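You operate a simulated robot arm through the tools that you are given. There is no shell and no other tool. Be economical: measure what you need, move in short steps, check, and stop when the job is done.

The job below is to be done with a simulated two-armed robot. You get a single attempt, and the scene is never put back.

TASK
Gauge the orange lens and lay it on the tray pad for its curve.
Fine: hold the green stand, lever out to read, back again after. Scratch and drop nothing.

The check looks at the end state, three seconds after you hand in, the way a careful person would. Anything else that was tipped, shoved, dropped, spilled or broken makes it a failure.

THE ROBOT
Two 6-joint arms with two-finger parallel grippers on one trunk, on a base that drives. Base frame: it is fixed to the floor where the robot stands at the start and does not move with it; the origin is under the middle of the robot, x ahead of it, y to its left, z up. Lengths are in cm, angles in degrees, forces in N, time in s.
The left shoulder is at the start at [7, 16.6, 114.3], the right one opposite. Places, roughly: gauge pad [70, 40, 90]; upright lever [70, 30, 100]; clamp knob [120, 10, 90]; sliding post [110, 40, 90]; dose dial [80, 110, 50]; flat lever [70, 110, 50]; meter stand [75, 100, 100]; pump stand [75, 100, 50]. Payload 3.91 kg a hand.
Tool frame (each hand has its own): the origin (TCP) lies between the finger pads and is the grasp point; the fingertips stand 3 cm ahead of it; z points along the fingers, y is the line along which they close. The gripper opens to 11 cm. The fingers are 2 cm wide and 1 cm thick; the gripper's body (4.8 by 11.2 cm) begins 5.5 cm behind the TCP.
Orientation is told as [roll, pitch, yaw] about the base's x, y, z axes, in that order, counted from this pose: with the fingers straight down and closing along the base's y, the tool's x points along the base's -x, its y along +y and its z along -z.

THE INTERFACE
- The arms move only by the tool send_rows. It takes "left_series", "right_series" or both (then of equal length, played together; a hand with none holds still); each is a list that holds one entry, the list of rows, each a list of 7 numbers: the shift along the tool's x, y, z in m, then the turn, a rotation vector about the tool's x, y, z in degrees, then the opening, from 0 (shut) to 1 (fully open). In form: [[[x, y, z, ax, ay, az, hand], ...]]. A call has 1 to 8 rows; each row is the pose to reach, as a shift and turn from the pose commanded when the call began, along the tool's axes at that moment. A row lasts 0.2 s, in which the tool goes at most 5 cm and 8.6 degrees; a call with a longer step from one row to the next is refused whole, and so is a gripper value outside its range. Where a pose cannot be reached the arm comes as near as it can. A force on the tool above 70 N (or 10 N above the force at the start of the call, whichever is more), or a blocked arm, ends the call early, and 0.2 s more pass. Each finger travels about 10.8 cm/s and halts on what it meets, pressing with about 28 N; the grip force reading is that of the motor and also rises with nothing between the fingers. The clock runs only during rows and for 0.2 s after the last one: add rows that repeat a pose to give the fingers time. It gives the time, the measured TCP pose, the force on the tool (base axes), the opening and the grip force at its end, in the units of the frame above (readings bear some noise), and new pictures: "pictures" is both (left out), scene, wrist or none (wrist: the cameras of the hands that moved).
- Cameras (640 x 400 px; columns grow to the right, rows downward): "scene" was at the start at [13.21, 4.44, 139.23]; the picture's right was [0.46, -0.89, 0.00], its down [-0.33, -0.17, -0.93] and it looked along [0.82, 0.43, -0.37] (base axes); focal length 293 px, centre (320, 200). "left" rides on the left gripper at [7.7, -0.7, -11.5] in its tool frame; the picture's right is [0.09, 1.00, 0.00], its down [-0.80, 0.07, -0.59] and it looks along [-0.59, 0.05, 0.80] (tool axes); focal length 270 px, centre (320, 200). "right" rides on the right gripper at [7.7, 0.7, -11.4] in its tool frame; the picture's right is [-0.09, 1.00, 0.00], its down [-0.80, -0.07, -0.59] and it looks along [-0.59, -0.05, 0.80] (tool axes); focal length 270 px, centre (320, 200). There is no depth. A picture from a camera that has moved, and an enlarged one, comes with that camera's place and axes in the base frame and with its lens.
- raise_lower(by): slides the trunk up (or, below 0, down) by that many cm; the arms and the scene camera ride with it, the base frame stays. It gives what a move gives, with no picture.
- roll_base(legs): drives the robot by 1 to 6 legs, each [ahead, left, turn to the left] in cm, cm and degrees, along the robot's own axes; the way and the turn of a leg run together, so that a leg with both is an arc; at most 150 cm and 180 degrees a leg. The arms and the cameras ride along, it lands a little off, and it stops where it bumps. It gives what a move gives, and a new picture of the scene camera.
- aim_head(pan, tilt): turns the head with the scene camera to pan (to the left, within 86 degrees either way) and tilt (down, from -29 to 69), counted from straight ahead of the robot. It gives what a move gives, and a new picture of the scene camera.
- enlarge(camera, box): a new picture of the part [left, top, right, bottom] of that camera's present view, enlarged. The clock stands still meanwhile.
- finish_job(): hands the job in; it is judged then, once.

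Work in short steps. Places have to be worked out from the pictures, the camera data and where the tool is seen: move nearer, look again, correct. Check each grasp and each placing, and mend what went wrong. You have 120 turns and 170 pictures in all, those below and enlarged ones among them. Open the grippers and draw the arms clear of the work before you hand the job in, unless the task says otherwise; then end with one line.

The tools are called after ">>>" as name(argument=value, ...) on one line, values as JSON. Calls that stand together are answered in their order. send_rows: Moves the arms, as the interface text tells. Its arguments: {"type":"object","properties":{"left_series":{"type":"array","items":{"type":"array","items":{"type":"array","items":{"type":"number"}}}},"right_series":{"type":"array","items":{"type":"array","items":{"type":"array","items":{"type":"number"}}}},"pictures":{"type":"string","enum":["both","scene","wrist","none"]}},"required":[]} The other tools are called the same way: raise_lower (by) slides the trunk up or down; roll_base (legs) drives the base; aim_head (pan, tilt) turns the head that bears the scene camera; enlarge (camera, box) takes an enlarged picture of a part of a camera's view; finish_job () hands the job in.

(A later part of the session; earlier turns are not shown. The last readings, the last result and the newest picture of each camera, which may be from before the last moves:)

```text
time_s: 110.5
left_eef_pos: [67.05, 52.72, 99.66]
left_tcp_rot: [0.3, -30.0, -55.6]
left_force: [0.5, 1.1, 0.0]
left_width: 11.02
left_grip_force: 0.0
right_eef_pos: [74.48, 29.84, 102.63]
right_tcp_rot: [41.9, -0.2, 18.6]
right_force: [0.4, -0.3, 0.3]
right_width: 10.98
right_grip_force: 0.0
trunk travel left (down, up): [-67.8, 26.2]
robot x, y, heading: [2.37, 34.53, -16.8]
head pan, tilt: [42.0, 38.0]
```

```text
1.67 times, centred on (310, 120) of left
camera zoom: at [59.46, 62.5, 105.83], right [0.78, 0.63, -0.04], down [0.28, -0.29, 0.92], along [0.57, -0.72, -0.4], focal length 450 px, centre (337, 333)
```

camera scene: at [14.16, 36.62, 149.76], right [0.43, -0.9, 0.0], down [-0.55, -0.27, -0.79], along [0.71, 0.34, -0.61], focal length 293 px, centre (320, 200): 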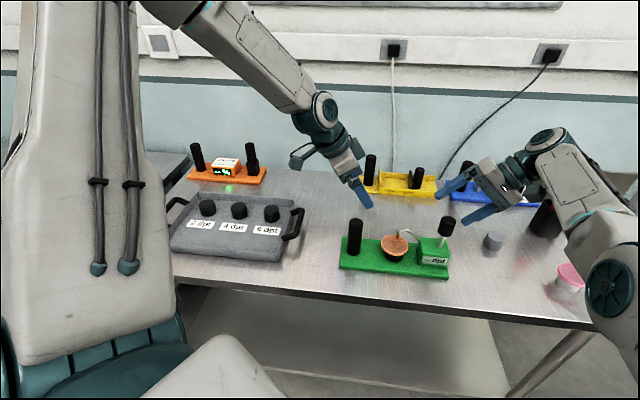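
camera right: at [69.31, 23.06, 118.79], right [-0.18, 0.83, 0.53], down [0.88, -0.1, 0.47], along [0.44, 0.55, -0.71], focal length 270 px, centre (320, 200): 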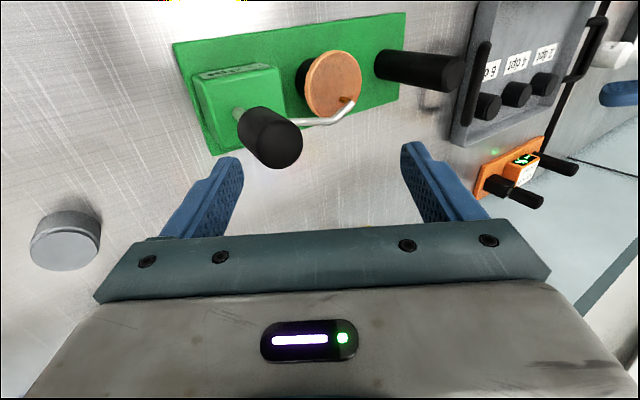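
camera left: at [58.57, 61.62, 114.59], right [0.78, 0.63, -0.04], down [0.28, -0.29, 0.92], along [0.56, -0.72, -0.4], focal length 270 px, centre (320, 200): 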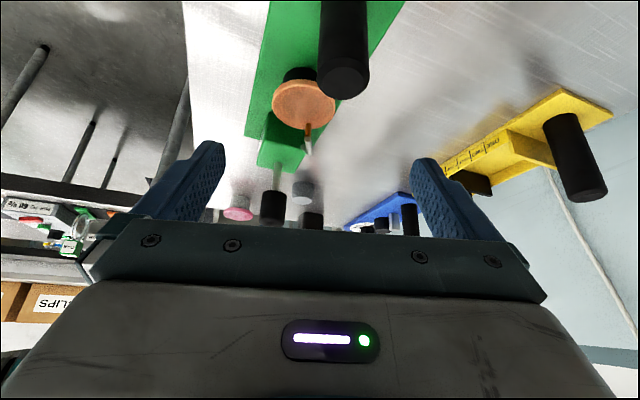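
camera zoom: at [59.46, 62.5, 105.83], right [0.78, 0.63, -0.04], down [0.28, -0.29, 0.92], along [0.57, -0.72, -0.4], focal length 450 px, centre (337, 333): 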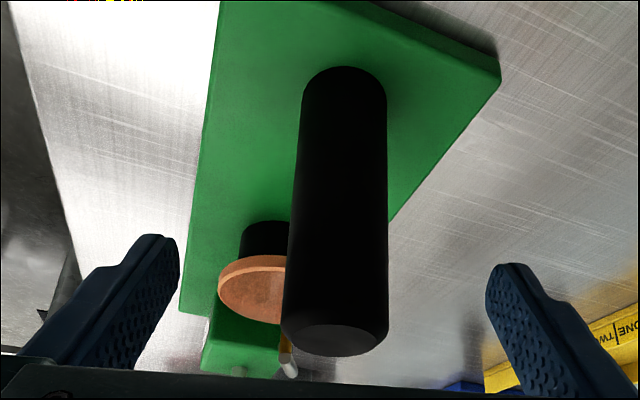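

Knob and post are each centred between their fingers. I'll close the left hand on the post, and narrow the right fingers around the knob without gripping it.

>>> send_rows(left_series=[[[0, 0, 0, 0, 0, 0, 0.8], [0, 0, 0, 0, 0, 0, 0.6], [0, 0, 0, 0, 0, 0, 0.45], [0, 0, 0, 0, 0, 0, 0.38], [0, 0, 0, 0, 0, 0, 0.3], [0, 0, 0, 0, 0, 0, 0.25], [0, 0, 0, 0, 0, 0, 0.25]]], right_series=[[[0, 0, 0, 0, 0, 0, 0.9], [0, 0, 0, 0, 0, 0, 0.8], [0, 0, 0, 0, 0, 0, 0.75], [0, 0, 0, 0, 0, 0, 0.7], [0, 0, 0, 0, 0, 0, 0.7], [0, 0, 0, 0, 0, 0, 0.7], [0, 0, 0, 0, 0, 0, 0.7]]], pictures="none")

>>> enlarge(camera="scene", box=[330, 120, 510, 270])

```text
time_s: 112.0
left_eef_pos: [67.08, 52.69, 99.8]
left_tcp_rot: [0.4, -30.1, -55.6]
left_force: [0.0, -0.2, -0.2]
left_width: 3.55
left_grip_force: 28.2
right_eef_pos: [74.51, 29.74, 102.61]
right_tcp_rot: [41.8, -0.2, 18.6]
right_force: [0.3, 0.0, -0.3]
right_width: 7.71
right_grip_force: 0.2
trunk travel left (down, up): [-67.8, 26.2]
robot x, y, heading: [2.01, 34.04, -16.5]
head pan, tilt: [42.0, 38.0]
```

```text
2.67 times, centred on (420, 195) of scene
camera zoom: at [14.66, 36.5, 140.71], right [0.43, -0.9, 0.0], down [-0.56, -0.26, -0.79], along [0.71, 0.34, -0.62], focal length 780 px, centre (53, 213)
```

zoom: 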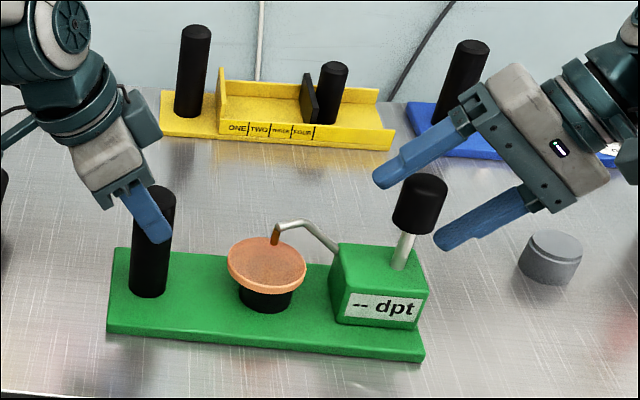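

The stand is held (3.55 cm grip). I'll push the lever gently outward (right, away from the pad) with the left finger of the right hand and watch force and display.

>>> send_rows(right_series=[[[0, -0.0074, -0.0067, 0, 0, 0, 0.7], [0, -0.0149, -0.0134, 0, 0, 0, 0.7], [0, -0.0223, -0.02, 0, 0, 0, 0.7], [0, -0.026, -0.0234, 0, 0, 0, 0.7]]], pictures="none")

>>> enlarge(camera="scene", box=[330, 120, 510, 270])

```text
time_s: 113.0
left_eef_pos: [66.99, 52.73, 99.7]
left_tcp_rot: [0.4, -29.9, -55.5]
left_force: [0.7, -0.2, -1.1]
left_width: 3.52
left_grip_force: 28.2
right_eef_pos: [74.89, 27.06, 102.64]
right_tcp_rot: [41.9, -0.2, 18.5]
right_force: [0.2, 1.3, 4.7]
right_width: 7.89
right_grip_force: 2.3
right hand out of reach, approached as far as the arm can: row 2, 3, 4
trunk travel left (down, up): [-67.8, 26.2]
robot x, y, heading: [1.94, 34.01, -16.5]
head pan, tilt: [42.0, 38.0]
```

```text
2.67 times, centred on (420, 195) of scene
camera zoom: at [14.61, 36.53, 140.71], right [0.43, -0.9, 0.0], down [-0.56, -0.26, -0.79], along [0.71, 0.34, -0.62], focal length 780 px, centre (53, 213)
```

zoom: 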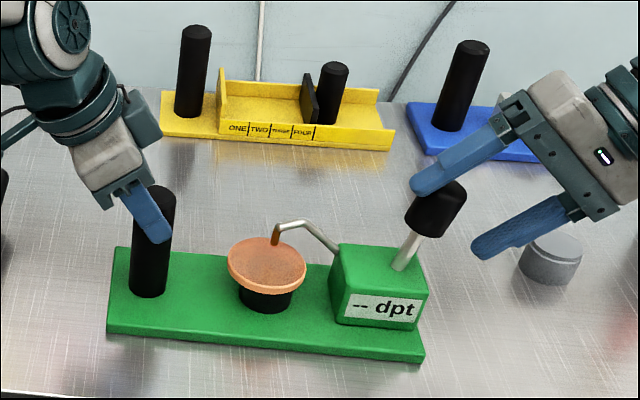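

The lever moves outward easily with almost no force. I'll continue outward, following its arc slightly downward.

>>> send_rows(right_series=[[[0, -0.0095, -0.0042, 0, 0, 0, 0.7], [0, -0.019, -0.0083, 0, 0, 0, 0.7], [0, -0.0285, -0.0125, 0, 0, 0, 0.7]]], pictures="none")

>>> enlarge(camera="scene", box=[330, 120, 510, 270])

```text
time_s: 113.8
left_eef_pos: [67.18, 52.72, 99.63]
left_tcp_rot: [0.4, -30.2, -55.7]
left_force: [-0.5, -0.9, 2.8]
left_width: 3.53
left_grip_force: 27.5
right_eef_pos: [74.94, 23.73, 101.34]
right_tcp_rot: [41.9, -0.2, 18.5]
right_force: [0.0, 0.2, 1.0]
right_width: 7.74
right_grip_force: 0.1
right hand out of reach, approached as far as the arm can: row 1, 2, 3
trunk travel left (down, up): [-67.8, 26.2]
robot x, y, heading: [2.23, 34.38, -16.8]
head pan, tilt: [42.0, 38.0]
```

```text
2.67 times, centred on (420, 195) of scene
camera zoom: at [14.63, 36.49, 140.71], right [0.43, -0.9, 0.0], down [-0.56, -0.26, -0.79], along [0.71, 0.34, -0.62], focal length 780 px, centre (53, 213)
```

zoom: 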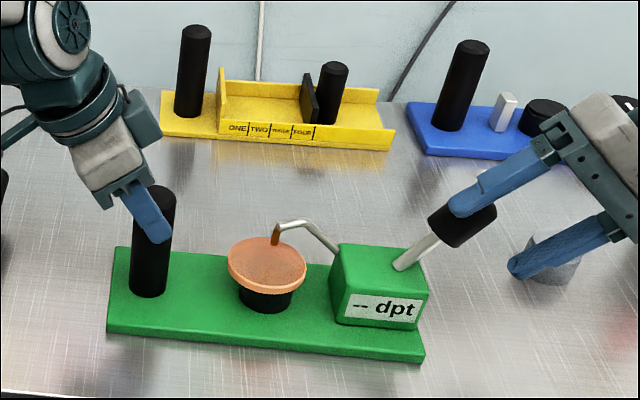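

The lever is about 55° out, display still "--". I'll push it a little further along its arc toward the stop.

>>> send_rows(right_series=[[[0, -0.006, 0.0008, 0, 0, 0, 0.7], [0, -0.012, 0.002, 0, 0, 0, 0.7], [0, -0.0175, 0.0045, 0, 0, 0, 0.7], [0, -0.0175, 0.0045, 0, 0, 0, 0.7]]], pictures="none")

>>> enlarge(camera="scene", box=[330, 120, 510, 270])

```text
time_s: 114.8
left_eef_pos: [66.98, 52.75, 99.61]
left_tcp_rot: [0.3, -30.0, -55.6]
left_force: [1.9, -0.6, -0.4]
left_width: 3.53
left_grip_force: 27.8
right_eef_pos: [74.93, 22.71, 100.03]
right_tcp_rot: [41.9, -0.2, 18.5]
right_force: [-1.4, 0.7, 3.8]
right_width: 7.83
right_grip_force: 1.1
trunk travel left (down, up): [-67.8, 26.2]
robot x, y, heading: [2.2, 34.14, -16.5]
head pan, tilt: [42.0, 38.0]
```

```text
2.67 times, centred on (420, 195) of scene
camera zoom: at [14.62, 36.51, 140.71], right [0.43, -0.9, 0.0], down [-0.56, -0.26, -0.79], along [0.71, 0.34, -0.62], focal length 780 px, centre (53, 213)
```

zoom: 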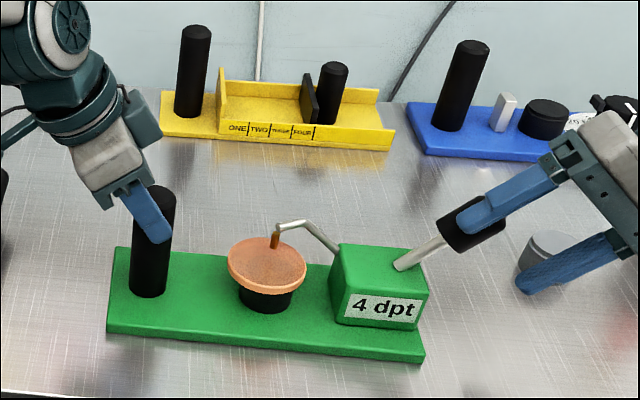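

The display reads 4 dpt. Now I'll narrow the fingers slightly and bring the lever back along the same arc with the other finger.

>>> send_rows(right_series=[[[0, 0, 0, 0, 0, 0, 0.58], [0, 0.0085, -0.0013, 0, 0, 0, 0.58], [0, 0.0167, -0.0026, 0, 0, 0, 0.58], [0, 0.027, 0.001, 0, 0, 0, 0.58], [0, 0.037, 0.0045, 0, 0, 0, 0.58], [0, 0.0479, 0.0081, 0, 0, 0, 0.58]]], pictures="none")

>>> enlarge(camera="scene", box=[330, 120, 510, 270])

```text
time_s: 116.2
left_eef_pos: [67.05, 52.77, 99.7]
left_tcp_rot: [0.3, -30.0, -55.5]
left_force: [-1.4, 6.6, 1.2]
left_width: 3.53
left_grip_force: 28.2
right_eef_pos: [74.76, 26.81, 102.72]
right_tcp_rot: [42.0, -0.1, 18.4]
right_force: [-0.9, -5.0, 1.4]
right_width: 6.58
right_grip_force: 1.9
right hand out of reach, approached as far as the arm can: row 4, 5, 6
trunk travel left (down, up): [-67.8, 26.2]
robot x, y, heading: [2.1, 34.19, -16.5]
head pan, tilt: [42.0, 38.0]
```

```text
2.67 times, centred on (420, 195) of scene
camera zoom: at [14.62, 36.54, 140.71], right [0.43, -0.9, 0.0], down [-0.56, -0.26, -0.79], along [0.71, 0.34, -0.62], focal length 780 px, centre (53, 213)
```

zoom: 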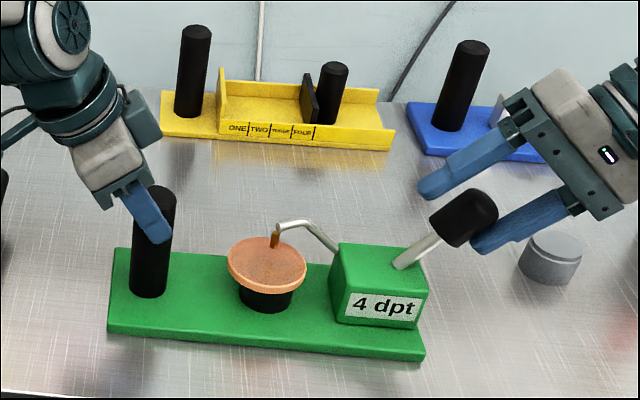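

The lever follows. I'll continue pushing left with a slight rise.

>>> send_rows(right_series=[[[0, 0.0094, 0.005, 0, 0, 0, 0.55], [0, 0.019, 0.01, 0, 0, 0, 0.55], [0, 0.0282, 0.015, 0, 0, 0, 0.55], [0, 0.0364, 0.0194, 0, 0, 0, 0.55], [0, 0.0364, 0.0194, 0, 0, 0, 0.55]]], pictures="none")

>>> enlarge(camera="scene", box=[330, 120, 510, 270])

```text
time_s: 117.5
left_eef_pos: [67.14, 52.66, 99.77]
left_tcp_rot: [0.4, -30.1, -55.6]
left_force: [-3.5, 19.4, 3.2]
left_width: 3.5
left_grip_force: 28.2
right_eef_pos: [74.49, 30.37, 103.64]
right_tcp_rot: [41.8, -0.1, 18.4]
right_force: [3.1, -20.1, -2.3]
right_width: 6.85
right_grip_force: 8.3
right hand out of reach, approached as far as the arm can: row 2, 3, 4, 5
trunk travel left (down, up): [-67.8, 26.2]
robot x, y, heading: [2.67, 34.05, -16.6]
head pan, tilt: [42.0, 38.0]
```

```text
2.67 times, centred on (420, 195) of scene
camera zoom: at [14.67, 36.5, 140.71], right [0.43, -0.9, 0.0], down [-0.56, -0.26, -0.79], along [0.71, 0.34, -0.62], focal length 780 px, centre (53, 213)
```

zoom: 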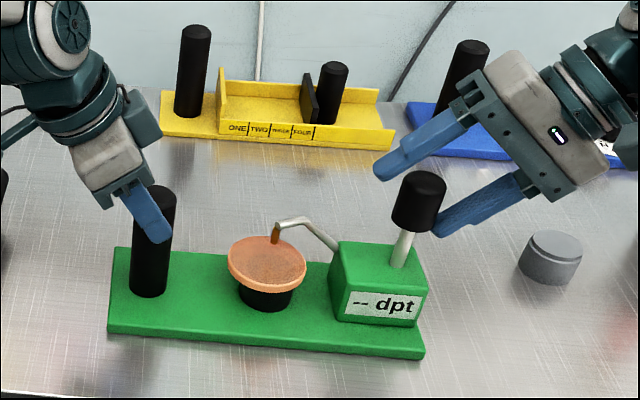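

The lever is upright again against its stop, and the display is blank. I'll back the right hand off, open it, and lift it straight up.

>>> send_rows(right_series=[[[0, -0.0074, -0.0067, 0, 0, 0, 0.65], [0, -0.0074, -0.0067, 0, 0, 0, 0.8], [0, -0.0074, -0.0067, 0, 0, 0, 0.9], [0, 0.0126, -0.029, 0, 0, 0, 0.9], [0, 0.0326, -0.0513, 0, 0, 0, 0.9], [0, 0.0526, -0.0736, 0, 0, 0, 0.9], [0, 0.0726, -0.0959, 0, 0, 0, 0.9]]], pictures="none")

>>> enlarge(camera="scene", box=[330, 120, 510, 270])

```text
time_s: 119.0
left_eef_pos: [66.99, 52.71, 99.79]
left_tcp_rot: [0.4, -30.2, -55.6]
left_force: [-1.4, 1.0, 1.1]
left_width: 3.56
left_grip_force: 28.5
right_eef_pos: [73.82, 29.39, 115.53]
right_tcp_rot: [42.0, -0.2, 18.5]
right_force: [0.5, 0.4, -0.8]
right_width: 9.9
right_grip_force: 0.2
right hand out of reach, approached as far as the arm can: row 6, 7
trunk travel left (down, up): [-67.8, 26.2]
robot x, y, heading: [1.86, 34.2, -16.6]
head pan, tilt: [42.0, 38.0]
```

```text
2.67 times, centred on (420, 195) of scene
camera zoom: at [14.58, 36.53, 140.7], right [0.43, -0.9, 0.0], down [-0.56, -0.26, -0.79], along [0.71, 0.34, -0.62], focal length 780 px, centre (53, 213)
```

zoom: 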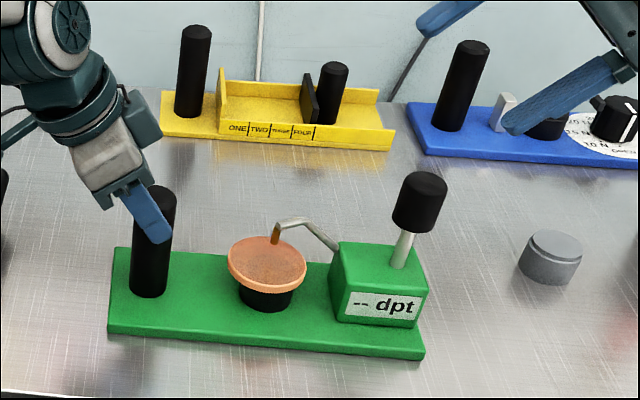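

Lever is upright and nothing shifted. Now I'll open the left hand from the post and raise the trunk to clear everything.

>>> send_rows(left_series=[[[0, 0, 0, 0, 0, 0, 0.45], [0, 0, 0, 0, 0, 0, 0.65], [0, 0, 0, 0, 0, 0, 0.85], [0, 0, 0, 0, 0, 0, 1], [0, 0, 0, 0, 0, 0, 1]]], pictures="none")

>>> raise_lower(by=15)

>>> send_rows(left_series=[[[0, 0, 0, 0, 8, 0, 1], [0, 0, 0, 0, 16, 0, 1], [0, 0, 0, 0, 24, 0, 1], [0, 0, 0, 0, 30, 0, 1], [0, 0, 0, 0, 30, 0, 1]]], right_series=[[[0, 0, 0, 8, 0, 0, 1], [0, 0, 0, 16, 0, 0, 1], [0, 0, 0, 24, 0, 0, 1], [0, 0, 0, 32, 0, 0, 1], [0, 0, 0, 40, 0, 0, 1]]], pictures="scene")

```text
time_s: 120.2
left_eef_pos: [67.13, 52.65, 99.74]
left_tcp_rot: [0.4, -30.0, -55.6]
left_force: [0.5, 0.0, 0.0]
left_width: 11.0
left_grip_force: 0.1
right_eef_pos: [73.75, 29.21, 115.54]
right_tcp_rot: [41.9, -0.2, 18.5]
right_force: [0.0, 0.3, 0.5]
right_width: 9.91
right_grip_force: 0.2
trunk travel left (down, up): [-67.8, 26.2]
robot x, y, heading: [2.04, 34.3, -16.4]
head pan, tilt: [42.0, 38.0]
```

```text
time_s: 122.0
left_eef_pos: [67.18, 52.68, 114.73]
left_tcp_rot: [0.4, -30.0, -55.6]
left_force: [0.1, 0.4, 0.7]
left_width: 10.97
left_grip_force: 0.0
right_eef_pos: [73.84, 29.34, 130.57]
right_tcp_rot: [41.9, -0.2, 18.5]
right_force: [0.3, -0.3, 0.3]
right_width: 9.9
right_grip_force: 0.1
trunk travel left (down, up): [-82.8, 11.2]
robot x, y, heading: [1.93, 33.88, -17.0]
head pan, tilt: [42.0, 38.0]
```

```text
time_s: 123.2
left_eef_pos: [64.78, 58.95, 114.54]
left_tcp_rot: [0.4, 0.0, -55.3]
left_force: [0.2, 0.4, -0.2]
left_width: 11.01
left_grip_force: 0.1
left hand out of reach, approached as far as the arm can: row 2, 3, 4, 5
right_eef_pos: [76.2, 19.43, 131.79]
right_tcp_rot: [1.8, -0.1, 18.3]
right_force: [-0.2, -0.6, 0.0]
right_width: 10.99
right_grip_force: 0.2
right hand out of reach, approached as far as the arm can: row 1, 2, 3, 4, 5
trunk travel left (down, up): [-82.8, 11.2]
robot x, y, heading: [2.39, 34.04, -16.7]
head pan, tilt: [42.0, 38.0]
camera scene: at [14.66, 36.41, 155.71], right [0.43, -0.9, 0.0], down [-0.56, -0.26, -0.79], along [0.71, 0.34, -0.62], focal length 293 px, centre (320, 200)
```

scene: 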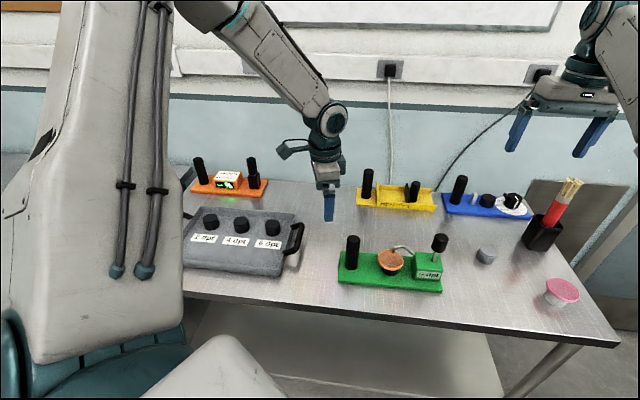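

Reading is 4 dpt, so the lens goes on the middle tray pad. I'll return the base to the spot from which I placed the lens on the gauge.

>>> roll_base(legs=[[-11.2, -7.3, 0], [0, 0, -15.3]])

>>> aim_head(pan=60, tilt=32)

```text
time_s: 125.4
left_eef_pos: [56.29, 37.67, 114.41]
left_tcp_rot: [0.4, -0.2, -71.2]
left_force: [0.5, 0.5, 0.6]
left_width: 11.01
left_grip_force: 0.1
right_eef_pos: [56.68, -3.47, 131.8]
right_tcp_rot: [2.1, -0.2, 2.8]
right_force: [-0.1, 0.5, -0.4]
right_width: 11.01
right_grip_force: 0.0
trunk travel left (down, up): [-82.8, 11.2]
robot x, y, heading: [-10.86, 29.94, -32.1]
head pan, tilt: [42.0, 38.0]
camera scene: at [1.95, 29.3, 155.72], right [0.17, -0.99, 0.0], down [-0.61, -0.11, -0.79], along [0.78, 0.13, -0.62], focal length 293 px, centre (320, 200)
```

scene: 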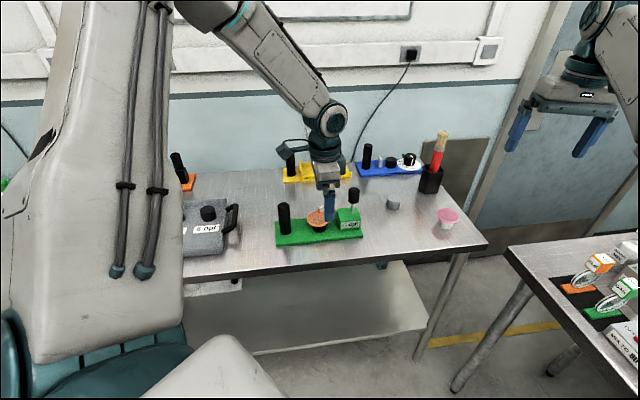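

```text
time_s: 126.2
left_eef_pos: [56.38, 37.53, 114.35]
left_tcp_rot: [0.3, -0.2, -71.1]
left_force: [-0.2, -0.1, 0.9]
left_width: 11.0
left_grip_force: 0.1
right_eef_pos: [56.79, -3.72, 131.7]
right_tcp_rot: [2.0, -0.2, 2.9]
right_force: [0.2, 0.0, 0.3]
right_width: 10.99
right_grip_force: 0.1
trunk travel left (down, up): [-82.8, 11.2]
robot x, y, heading: [-10.69, 30.54, -32.0]
head pan, tilt: [60.0, 32.0]
camera scene: at [1.46, 31.84, 156.63], right [0.47, -0.89, 0.0], down [-0.47, -0.25, -0.85], along [0.75, 0.4, -0.53], focal length 293 px, centre (320, 200)
```

scene: 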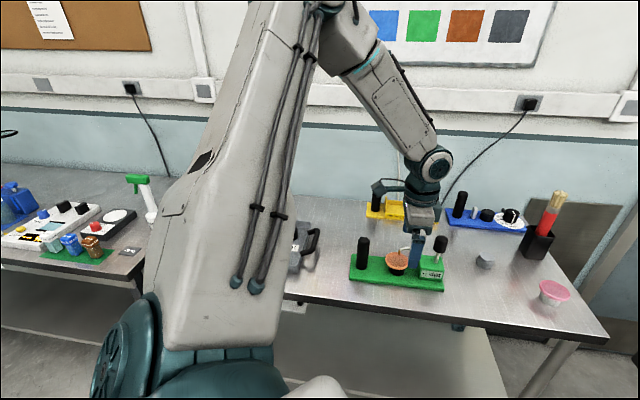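

I'll move the left hand over the lens and lower the trunk to the earlier height, then check with the wrist camera.

>>> send_rows(left_series=[[[-0.001, 0.04, 0, 0, 0, 0, 1], [-0.003, 0.08, 0, 0, 0, 0, 1], [-0.005, 0.12, 0, 0, 0, 0, 1], [-0.006, 0.153, 0, 0, 0, 0, 1]]], pictures="none")

>>> raise_lower(by=-6)

>>> send_rows(left_series=[[[0, 0, 0, 0, 0, 0, 1]]], pictures="wrist")

```text
time_s: 127.2
left_eef_pos: [71.27, 41.8, 114.37]
left_tcp_rot: [0.2, -0.1, -71.1]
left_force: [1.0, -0.8, -0.6]
left_width: 11.01
left_grip_force: 0.1
right_eef_pos: [56.96, -3.48, 131.62]
right_tcp_rot: [1.9, -0.1, 2.7]
right_force: [0.6, -0.5, 0.0]
right_width: 11.0
right_grip_force: 0.1
trunk travel left (down, up): [-82.8, 11.2]
robot x, y, heading: [-10.74, 30.73, -32.4]
head pan, tilt: [60.0, 32.0]
```

```text
time_s: 128.2
left_eef_pos: [70.97, 41.72, 108.61]
left_tcp_rot: [0.3, -0.1, -71.0]
left_force: [0.7, -0.1, -0.2]
left_width: 10.99
left_grip_force: 0.0
right_eef_pos: [56.76, -3.71, 125.79]
right_tcp_rot: [2.0, -0.1, 2.9]
right_force: [-0.9, -0.2, 0.3]
right_width: 10.99
right_grip_force: 0.1
trunk travel left (down, up): [-76.8, 17.2]
robot x, y, heading: [-10.57, 30.29, -32.7]
head pan, tilt: [60.0, 32.0]
```

```text
time_s: 128.6
left_eef_pos: [71.21, 41.78, 108.5]
left_tcp_rot: [0.3, -0.1, -70.9]
left_force: [0.1, -0.5, -0.3]
left_width: 10.98
left_grip_force: 0.0
right_eef_pos: [56.83, -3.6, 125.59]
right_tcp_rot: [2.0, -0.2, 2.7]
right_force: [-0.1, -0.4, 0.2]
right_width: 11.01
right_grip_force: 0.1
trunk travel left (down, up): [-76.8, 17.2]
robot x, y, heading: [-11.16, 30.48, -32.3]
head pan, tilt: [60.0, 32.0]
camera left: at [68.02, 48.81, 119.93], right [0.91, 0.41, 0.01], down [0.32, -0.73, 0.6], along [0.25, -0.54, -0.8], focal length 270 px, centre (320, 200)
```

left: 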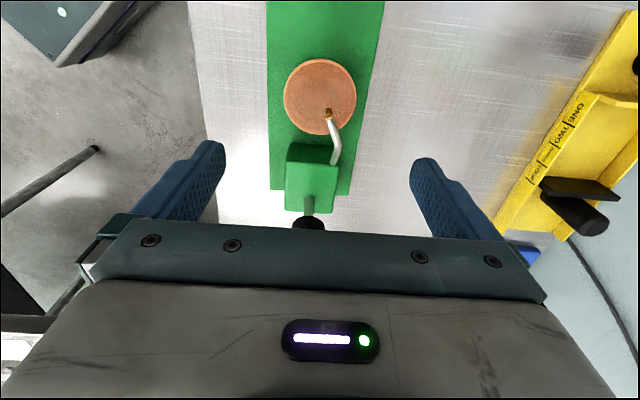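

Lens is centred. I'll descend with fingers either side (wire stays between them) and grip with a deeper hold.

>>> send_rows(left_series=[[[0.002, 0, 0.035, 0, 0, 0, 1], [0.002, 0, 0.07, 0, 0, 0, 1], [0.002, 0, 0.1, 0, 0, 0, 1], [0.002, 0, 0.122, 0, 0, 0, 1], [0.002, 0, 0.135, 0, 0, 0, 1]]], pictures="wrist")

>>> enlarge(camera="scene", box=[340, 220, 460, 310])

```text
time_s: 129.8
left_eef_pos: [71.27, 42.11, 95.1]
left_tcp_rot: [0.3, -0.2, -71.0]
left_force: [0.8, 0.6, 0.3]
left_width: 11.0
left_grip_force: 0.0
right_eef_pos: [56.95, -3.53, 125.67]
right_tcp_rot: [1.9, -0.1, 2.8]
right_force: [0.1, 0.6, -1.1]
right_width: 10.99
right_grip_force: 0.0
trunk travel left (down, up): [-76.8, 17.2]
robot x, y, heading: [-10.7, 30.35, -32.3]
head pan, tilt: [60.0, 32.0]
camera left: at [68.12, 49.16, 106.49], right [0.91, 0.41, 0.01], down [0.32, -0.73, 0.6], along [0.25, -0.54, -0.8], focal length 270 px, centre (320, 200)
```

left: 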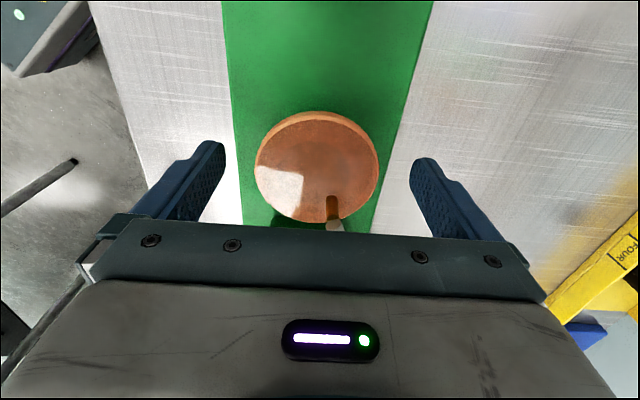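

```text
4.44 times, centred on (400, 265) of scene
camera zoom: at [1.57, 31.92, 150.62], right [0.47, -0.88, 0.0], down [-0.47, -0.25, -0.85], along [0.75, 0.4, -0.53], focal length 1301 px, centre (-36, -89)
```

zoom: 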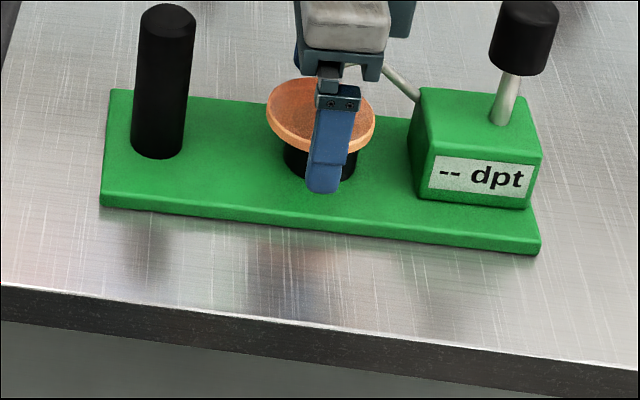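

Projection confirms the lens is centred under the TCP. Closing on it now.

>>> send_rows(left_series=[[[0, 0, 0, 0, 0, 0, 0.8], [0, 0, 0, 0, 0, 0, 0.66], [0, 0, 0, 0, 0, 0, 0.6], [0, 0, 0, 0, 0, 0, 0.5], [0, 0, 0, 0, 0, 0, 0.4], [0, 0, 0, 0, 0, 0, 0.4]]], pictures="none")

>>> send_rows(left_series=[[[0, 0, -0.006, 0, 0, 0, 0.4], [0, 0, -0.011, 0, 0, 0, 0.4]]], pictures="wrist")

>>> enlarge(camera="scene", box=[340, 220, 460, 310])

```text
time_s: 131.2
left_eef_pos: [71.14, 42.08, 95.08]
left_tcp_rot: [0.3, -0.2, -71.0]
left_force: [-0.3, 0.8, -0.6]
left_width: 6.82
left_grip_force: 28.0
right_eef_pos: [56.75, -3.57, 125.74]
right_tcp_rot: [1.9, -0.2, 2.8]
right_force: [0.2, 0.0, 0.3]
right_width: 11.01
right_grip_force: 0.0
trunk travel left (down, up): [-76.8, 17.2]
robot x, y, heading: [-10.43, 30.12, -32.4]
head pan, tilt: [60.0, 32.0]
```

```text
time_s: 131.8
left_eef_pos: [71.1, 41.9, 96.15]
left_tcp_rot: [0.4, -0.1, -71.0]
left_force: [-0.2, 0.3, -0.4]
left_width: 6.84
left_grip_force: 28.1
right_eef_pos: [56.86, -3.55, 125.68]
right_tcp_rot: [2.0, -0.2, 2.7]
right_force: [0.2, 0.1, 0.8]
right_width: 11.0
right_grip_force: 0.1
trunk travel left (down, up): [-76.8, 17.2]
robot x, y, heading: [-10.23, 30.17, -32.3]
head pan, tilt: [60.0, 32.0]
camera left: at [67.96, 49.02, 107.61], right [0.91, 0.41, 0.01], down [0.32, -0.73, 0.6], along [0.25, -0.54, -0.8], focal length 270 px, centre (320, 200)
```

left: 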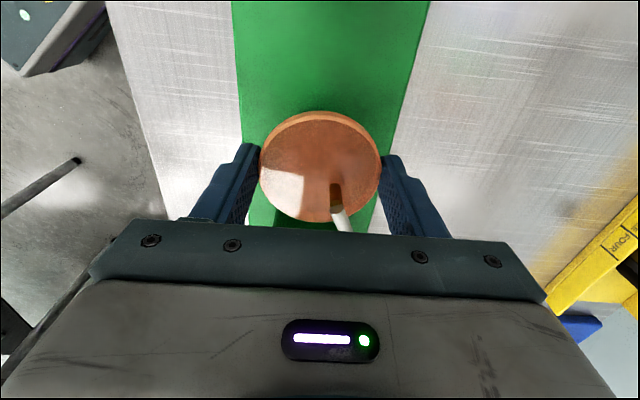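

```text
4.44 times, centred on (400, 265) of scene
camera zoom: at [1.45, 31.91, 150.63], right [0.47, -0.88, 0.0], down [-0.47, -0.25, -0.85], along [0.75, 0.4, -0.53], focal length 1301 px, centre (-36, -89)
```

zoom: 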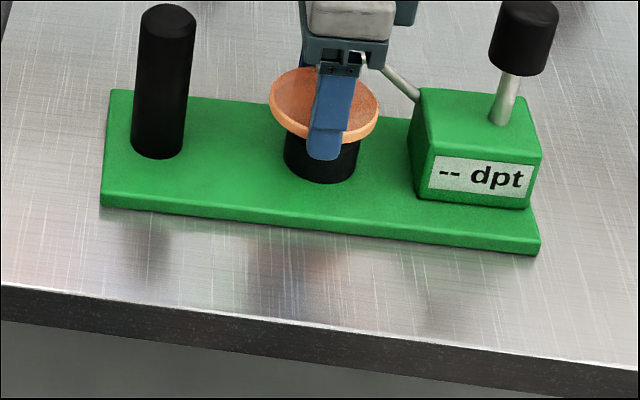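

Lens is lifted clear of the pad, deep and centred in the grip. I'll slide it back out by the same diagonal path, then rise.

>>> send_rows(left_series=[[[0.009, -0.01, 0, 0, 0, 0, 0.4], [0.018, -0.02, 0, 0, 0, 0, 0.4], [0.027, -0.031, 0, 0, 0, 0, 0.4], [0.036, -0.045, 0, 0, 0, 0, 0.4], [0.036, -0.065, 0, 0, 0, 0, 0.4], [0.036, -0.085, -0.01, 0, 0, 0, 0.4], [0.036, -0.085, -0.05, 0, 0, 0, 0.4], [0.036, -0.085, -0.09, 0, 0, 0, 0.4]]], pictures="wrist")

>>> enlarge(camera="scene", box=[310, 180, 470, 310])

```text
time_s: 133.6
left_eef_pos: [61.71, 42.51, 105.51]
left_tcp_rot: [0.4, -0.3, -71.0]
left_force: [0.5, 0.2, -0.7]
left_width: 6.85
left_grip_force: 27.6
right_eef_pos: [56.66, -3.58, 125.84]
right_tcp_rot: [1.9, -0.2, 2.8]
right_force: [-1.3, -0.1, 0.0]
right_width: 10.99
right_grip_force: 0.1
trunk travel left (down, up): [-76.8, 17.2]
robot x, y, heading: [-10.44, 30.21, -32.6]
head pan, tilt: [60.0, 32.0]
camera left: at [58.63, 49.63, 116.93], right [0.91, 0.41, 0.01], down [0.32, -0.73, 0.6], along [0.25, -0.54, -0.8], focal length 270 px, centre (320, 200)
```

left: 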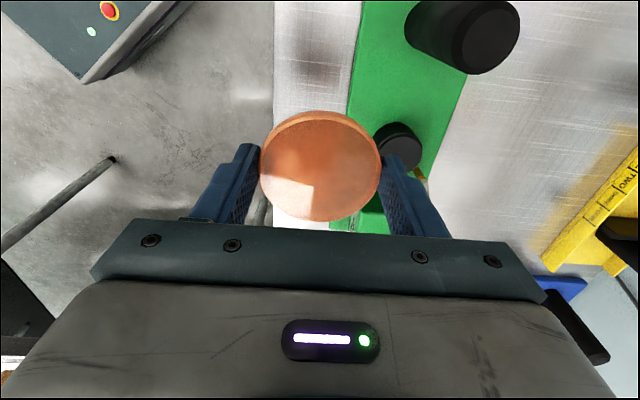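

```text
3.08 times, centred on (390, 245) of scene
camera zoom: at [1.27, 31.96, 150.64], right [0.47, -0.88, 0.0], down [-0.47, -0.25, -0.85], along [0.75, 0.4, -0.53], focal length 901 px, centre (105, 62)
```

zoom: 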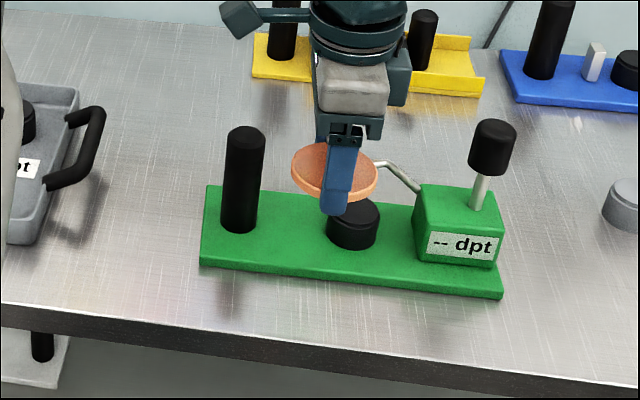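

The lens is free and the gauge undisturbed. I'll raise it and drive left to bring it above the tray's 4 dpt pad, at roughly [66.5, 88.8].

>>> send_rows(left_series=[[[0, 0, -0.04, 0, 0, 0, 0.4], [0, 0, -0.08, 0, 0, 0, 0.4], [0, 0, -0.1, 0, 0, 0, 0.4]]], pictures="none")

>>> roll_base(legs=[[-28.5, 36.7, 0]])

>>> send_rows(left_series=[[[0, 0, 0, 0, 0, 0, 0.4]]], pictures="wrist")

```text
time_s: 134.4
left_eef_pos: [61.86, 42.52, 115.18]
left_tcp_rot: [0.3, -0.1, -71.0]
left_force: [0.0, 0.9, -0.5]
left_width: 6.83
left_grip_force: 28.1
right_eef_pos: [56.81, -3.63, 125.71]
right_tcp_rot: [2.0, -0.1, 2.7]
right_force: [-0.7, -0.1, 0.5]
right_width: 11.0
right_grip_force: 0.1
trunk travel left (down, up): [-76.8, 17.2]
robot x, y, heading: [-10.66, 30.32, -32.2]
head pan, tilt: [60.0, 32.0]
```

```text
time_s: 137.2
left_eef_pos: [56.13, 88.51, 115.27]
left_tcp_rot: [0.4, 0.0, -70.2]
left_force: [0.4, 0.2, -0.8]
left_width: 6.81
left_grip_force: 28.3
right_eef_pos: [51.75, 42.18, 125.66]
right_tcp_rot: [2.1, -0.2, 3.7]
right_force: [-0.6, 0.1, -0.3]
right_width: 11.01
right_grip_force: 0.1
trunk travel left (down, up): [-76.8, 17.2]
robot x, y, heading: [-16.27, 75.33, -31.3]
head pan, tilt: [60.0, 32.0]
camera scene: at [-4.1, 76.96, 150.63], right [0.48, -0.88, 0.0], down [-0.47, -0.25, -0.85], along [0.74, 0.41, -0.53], focal length 293 px, centre (320, 200)
```

scene: 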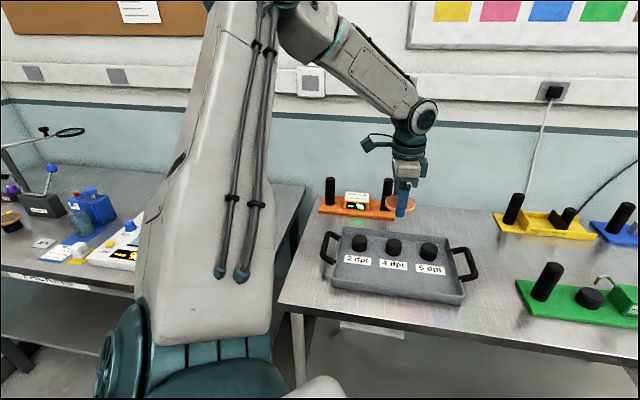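

```text
time_s: 137.6
left_eef_pos: [55.98, 88.65, 115.13]
left_tcp_rot: [0.2, 0.0, -70.2]
left_force: [-0.7, 0.1, -0.6]
left_width: 6.85
left_grip_force: 27.9
right_eef_pos: [51.7, 42.46, 125.73]
right_tcp_rot: [2.0, -0.1, 3.6]
right_force: [0.6, -0.9, 0.4]
right_width: 11.0
right_grip_force: 0.0
trunk travel left (down, up): [-76.8, 17.2]
robot x, y, heading: [-16.07, 75.35, -31.3]
head pan, tilt: [60.0, 32.0]
camera left: at [52.79, 95.61, 126.66], right [0.91, 0.42, 0.01], down [0.33, -0.73, 0.6], along [0.25, -0.54, -0.8], focal length 270 px, centre (320, 200)
```

left: 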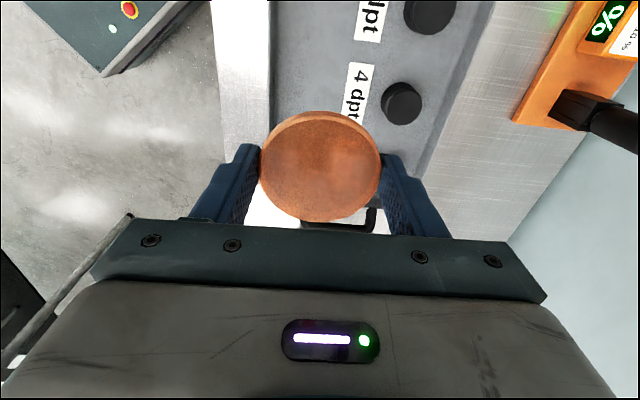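

The wrist view shows the 4 dpt label and its pad at about [66.6, 90.2, 91.5]. I'll move over it and come down part way.

>>> send_rows(left_series=[[[-0.006, 0.03, 0, 0, 0, 0, 0.4], [-0.012, 0.06, 0, 0, 0, 0, 0.4], [-0.018, 0.09, 0, 0, 0, 0, 0.4], [-0.021, 0.105, 0.02, 0, 0, 0, 0.4], [-0.021, 0.105, 0.06, 0, 0, 0, 0.4], [-0.021, 0.105, 0.1, 0, 0, 0, 0.4], [-0.021, 0.105, 0.13, 0, 0, 0, 0.4]]], pictures="wrist")

>>> enlarge(camera="scene", box=[320, 170, 490, 310])

```text
time_s: 139.2
left_eef_pos: [67.34, 90.53, 101.97]
left_tcp_rot: [0.3, -0.1, -70.2]
left_force: [-0.2, 0.0, 0.1]
left_width: 6.84
left_grip_force: 27.7
right_eef_pos: [51.88, 42.43, 125.7]
right_tcp_rot: [1.9, -0.1, 3.6]
right_force: [0.5, 0.3, 0.2]
right_width: 10.98
right_grip_force: 0.1
trunk travel left (down, up): [-76.8, 17.2]
robot x, y, heading: [-16.28, 75.69, -31.5]
head pan, tilt: [60.0, 32.0]
camera left: at [64.01, 97.52, 113.41], right [0.91, 0.42, 0.01], down [0.33, -0.73, 0.6], along [0.25, -0.54, -0.8], focal length 270 px, centre (320, 200)
```

left: 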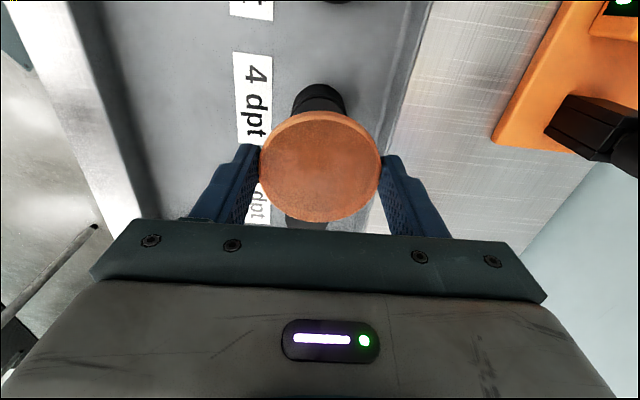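

```text
2.86 times, centred on (405, 240) of scene
camera zoom: at [-4.0, 77.16, 150.62], right [0.48, -0.88, 0.0], down [-0.47, -0.25, -0.85], along [0.74, 0.41, -0.53], focal length 836 px, centre (77, 86)
```

zoom: 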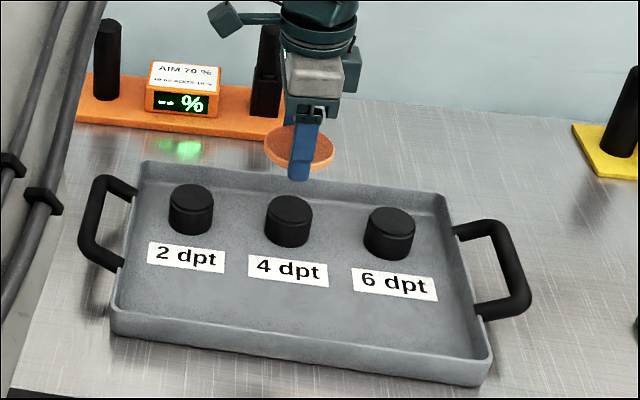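

Aligned over the 4 dpt pad. I'll descend gently until contact.

>>> send_rows(left_series=[[[0.002, 0, 0.025, 0, 0, 0, 0.4], [0.002, 0, 0.05, 0, 0, 0, 0.4], [0.002, 0, 0.062, 0, 0, 0, 0.4], [0.002, 0, 0.067, 0, 0, 0, 0.4]]], pictures="none")

>>> enlarge(camera="scene", box=[350, 200, 450, 280])

>>> enlarge(camera="left", box=[220, 40, 440, 240])

```text
time_s: 140.2
left_eef_pos: [66.62, 90.17, 95.6]
left_tcp_rot: [0.2, -0.2, -70.3]
left_force: [-1.4, -0.1, -0.9]
left_width: 6.86
left_grip_force: 28.8
right_eef_pos: [51.68, 42.42, 125.7]
right_tcp_rot: [2.0, -0.2, 3.5]
right_force: [-0.3, -0.3, 0.8]
right_width: 10.99
right_grip_force: 0.2
trunk travel left (down, up): [-76.8, 17.2]
robot x, y, heading: [-16.24, 75.23, -31.6]
head pan, tilt: [60.0, 32.0]
```

```text
5.00 times, centred on (400, 240) of scene
camera zoom: at [-4.15, 77.14, 150.63], right [0.48, -0.88, 0.0], down [-0.47, -0.25, -0.85], along [0.74, 0.41, -0.53], focal length 1464 px, centre (-80, 0)
```

zoom: 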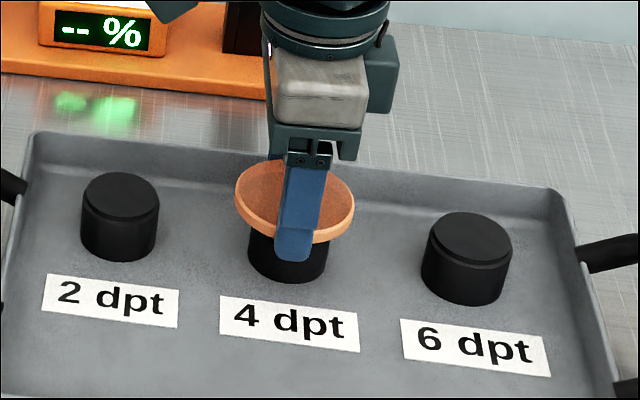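

```text
2.00 times, centred on (330, 140) of left
camera zoom: at [63.39, 97.31, 107.08], right [0.91, 0.42, 0.01], down [0.33, -0.73, 0.6], along [0.25, -0.54, -0.8], focal length 541 px, centre (300, 320)
```

zoom: 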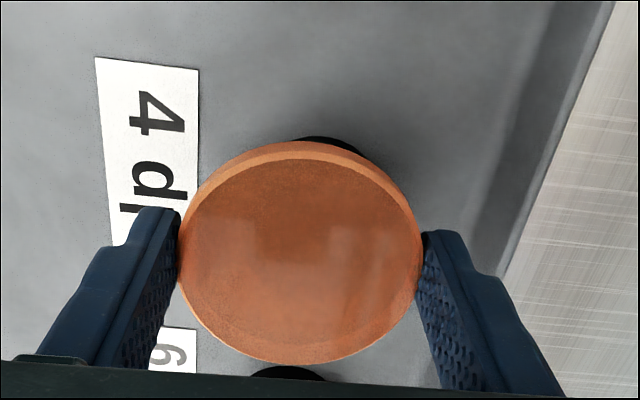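

Pad peeks out slightly toward the back-left, so I'll shift 0.4 cm each way and lower until contact.

>>> send_rows(left_series=[[[0.004, 0.004, 0, 0, 0, 0, 0.4], [0.004, 0.004, 0.004, 0, 0, 0, 0.4], [0.004, 0.004, 0.007, 0, 0, 0, 0.4], [0.004, 0.004, 0.01, 0, 0, 0, 0.4]]], pictures="none")

>>> enlarge(camera="left", box=[220, 40, 440, 240])

```text
time_s: 141.2
left_eef_pos: [66.83, 90.87, 94.59]
left_tcp_rot: [0.4, -0.2, -70.2]
left_force: [-0.5, 0.2, -1.3]
left_width: 6.83
left_grip_force: 28.3
right_eef_pos: [51.76, 42.45, 125.83]
right_tcp_rot: [2.0, -0.2, 3.5]
right_force: [-0.5, 0.5, -0.8]
right_width: 10.98
right_grip_force: 0.0
trunk travel left (down, up): [-76.8, 17.2]
robot x, y, heading: [-16.03, 75.12, -31.2]
head pan, tilt: [60.0, 32.0]
```

```text
2.00 times, centred on (330, 140) of left
camera zoom: at [63.62, 97.96, 106.08], right [0.91, 0.42, 0.01], down [0.33, -0.73, 0.6], along [0.26, -0.54, -0.8], focal length 541 px, centre (300, 320)
```

zoom: 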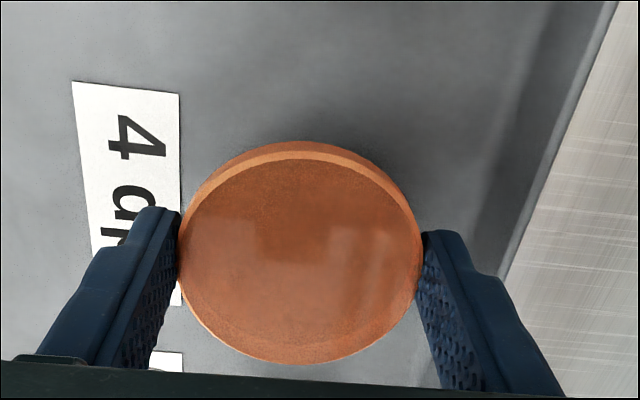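

No contact yet; I'll go on down in small steps.

>>> send_rows(left_series=[[[0, 0, 0.003, 0, 0, 0, 0.4], [0, 0, 0.005, 0, 0, 0, 0.4], [0, 0, 0.007, 0, 0, 0, 0.4], [0, 0, 0.009, 0, 0, 0, 0.4]]], pictures="none")

>>> enlarge(camera="left", box=[220, 40, 440, 240])

>>> enlarge(camera="scene", box=[350, 200, 450, 280])

```text
time_s: 142.2
left_eef_pos: [66.37, 91.03, 94.5]
left_tcp_rot: [0.8, -0.3, -70.3]
left_force: [5.2, 1.0, 16.3]
left_width: 6.87
left_grip_force: 28.3
left hand out of reach, approached as far as the arm can: row 1, 2, 3, 4
right_eef_pos: [51.42, 42.29, 125.88]
right_tcp_rot: [2.0, -0.3, 3.6]
right_force: [-1.0, -0.1, 0.3]
right_width: 11.01
right_grip_force: 0.1
trunk travel left (down, up): [-76.8, 17.2]
robot x, y, heading: [-16.34, 75.24, -31.5]
head pan, tilt: [60.0, 32.0]
```

```text
2.00 times, centred on (330, 140) of left
camera zoom: at [63.01, 97.97, 105.92], right [0.91, 0.42, 0.01], down [0.33, -0.73, 0.6], along [0.26, -0.54, -0.8], focal length 541 px, centre (300, 320)
```

zoom: 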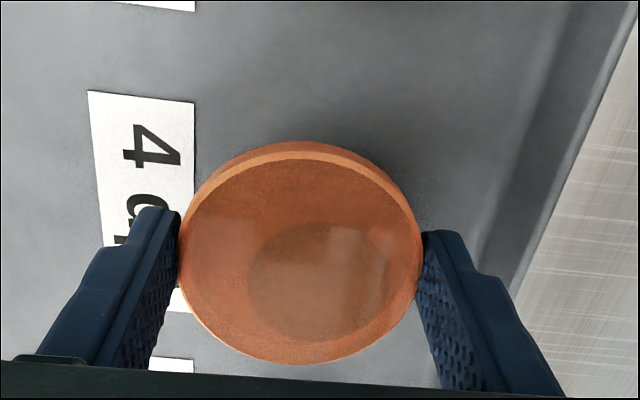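

```text
5.00 times, centred on (400, 240) of scene
camera zoom: at [-4.45, 77.08, 150.68], right [0.48, -0.88, 0.0], down [-0.46, -0.25, -0.85], along [0.75, 0.41, -0.53], focal length 1464 px, centre (-80, 0)
```

zoom: 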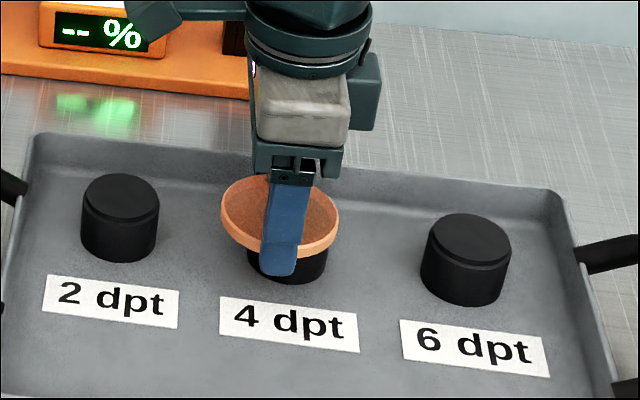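

Contact; through the lens the pad shows about 1.1 cm right and 0.5 cm back of the lens centre. I'll lift slightly, correct, and set down again.

>>> send_rows(left_series=[[[0, 0, -0.006, 0, 0, 0, 0.4], [0, 0, -0.014, 0, 0, 0, 0.4], [-0.006, 0.004, -0.014, 0, 0, 0, 0.4], [-0.011, 0.008, -0.014, 0, 0, 0, 0.4], [-0.011, 0.008, -0.014, 0, 0, 0, 0.4]]], pictures="none")

>>> raise_lower(by=-0.7)

>>> enlarge(camera="left", box=[220, 40, 440, 240])

```text
time_s: 143.4
left_eef_pos: [67.61, 90.46, 95.5]
left_tcp_rot: [0.4, -0.2, -70.2]
left_force: [-0.7, -0.2, -0.3]
left_width: 6.87
left_grip_force: 27.9
right_eef_pos: [51.66, 42.47, 125.76]
right_tcp_rot: [2.0, -0.2, 3.6]
right_force: [0.7, -0.1, 0.3]
right_width: 10.98
right_grip_force: 0.1
trunk travel left (down, up): [-76.8, 17.2]
robot x, y, heading: [-16.47, 75.55, -31.4]
head pan, tilt: [60.0, 32.0]
```

```text
time_s: 143.9
left_eef_pos: [67.67, 90.34, 94.76]
left_tcp_rot: [0.3, -0.2, -70.1]
left_force: [-0.5, 0.1, -0.1]
left_width: 6.85
left_grip_force: 28.0
right_eef_pos: [51.69, 42.33, 124.93]
right_tcp_rot: [1.9, -0.1, 3.6]
right_force: [0.4, -0.2, -0.5]
right_width: 10.98
right_grip_force: 0.0
trunk travel left (down, up): [-76.1, 17.9]
robot x, y, heading: [-15.91, 75.2, -31.6]
head pan, tilt: [60.0, 32.0]
```

```text
2.00 times, centred on (330, 140) of left
camera zoom: at [64.41, 97.36, 106.22], right [0.91, 0.42, 0.01], down [0.33, -0.73, 0.6], along [0.25, -0.54, -0.8], focal length 541 px, centre (300, 320)
```

zoom: 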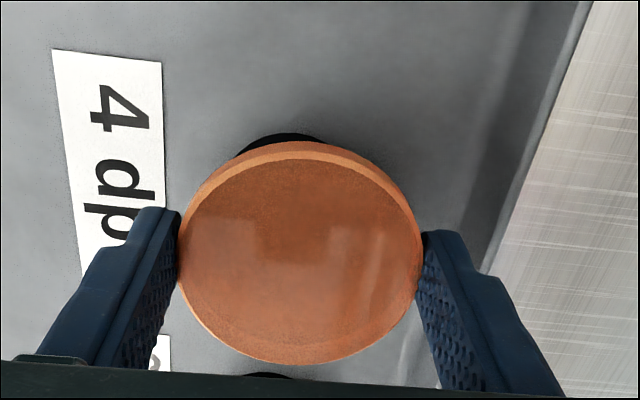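

Overshot slightly: now the pad is about 0.4 cm nearer and 0.3 cm left. A small correction, then lower by the trunk until contact.

>>> send_rows(left_series=[[[0.002, -0.002, 0, 0, 0, 0, 0.4], [0.003, -0.004, 0, 0, 0, 0, 0.4], [0.003, -0.004, 0, 0, 0, 0, 0.4]]], pictures="none")

>>> raise_lower(by=-0.6)

>>> enlarge(camera="left", box=[220, 40, 440, 240])

```text
time_s: 144.7
left_eef_pos: [67.15, 90.46, 94.85]
left_tcp_rot: [0.4, 0.0, -70.1]
left_force: [0.6, -0.5, -0.5]
left_width: 6.8
left_grip_force: 27.7
right_eef_pos: [51.78, 42.48, 125.1]
right_tcp_rot: [2.1, -0.2, 3.7]
right_force: [-0.6, 0.0, 0.5]
right_width: 11.01
right_grip_force: 0.0
trunk travel left (down, up): [-76.1, 17.9]
robot x, y, heading: [-16.34, 75.45, -31.4]
head pan, tilt: [60.0, 32.0]
```

```text
time_s: 145.3
left_eef_pos: [67.13, 90.44, 94.53]
left_tcp_rot: [0.6, -0.2, -70.2]
left_force: [0.8, 1.3, 14.3]
left_width: 6.84
left_grip_force: 28.0
right_eef_pos: [51.46, 42.42, 124.65]
right_tcp_rot: [1.9, -0.4, 3.6]
right_force: [1.5, -0.2, 0.0]
right_width: 11.02
right_grip_force: 0.0
trunk travel left (down, up): [-75.5, 18.5]
robot x, y, heading: [-16.58, 75.69, -31.3]
head pan, tilt: [60.0, 32.0]
```

```text
2.00 times, centred on (330, 140) of left
camera zoom: at [63.77, 97.51, 105.93], right [0.91, 0.42, 0.01], down [0.33, -0.73, 0.6], along [0.26, -0.54, -0.8], focal length 541 px, centre (300, 320)
```

zoom: 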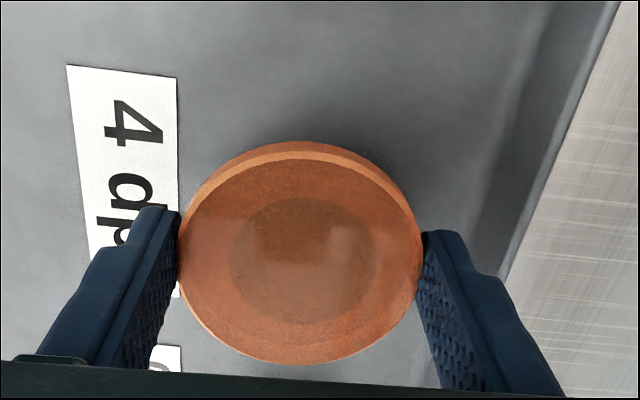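

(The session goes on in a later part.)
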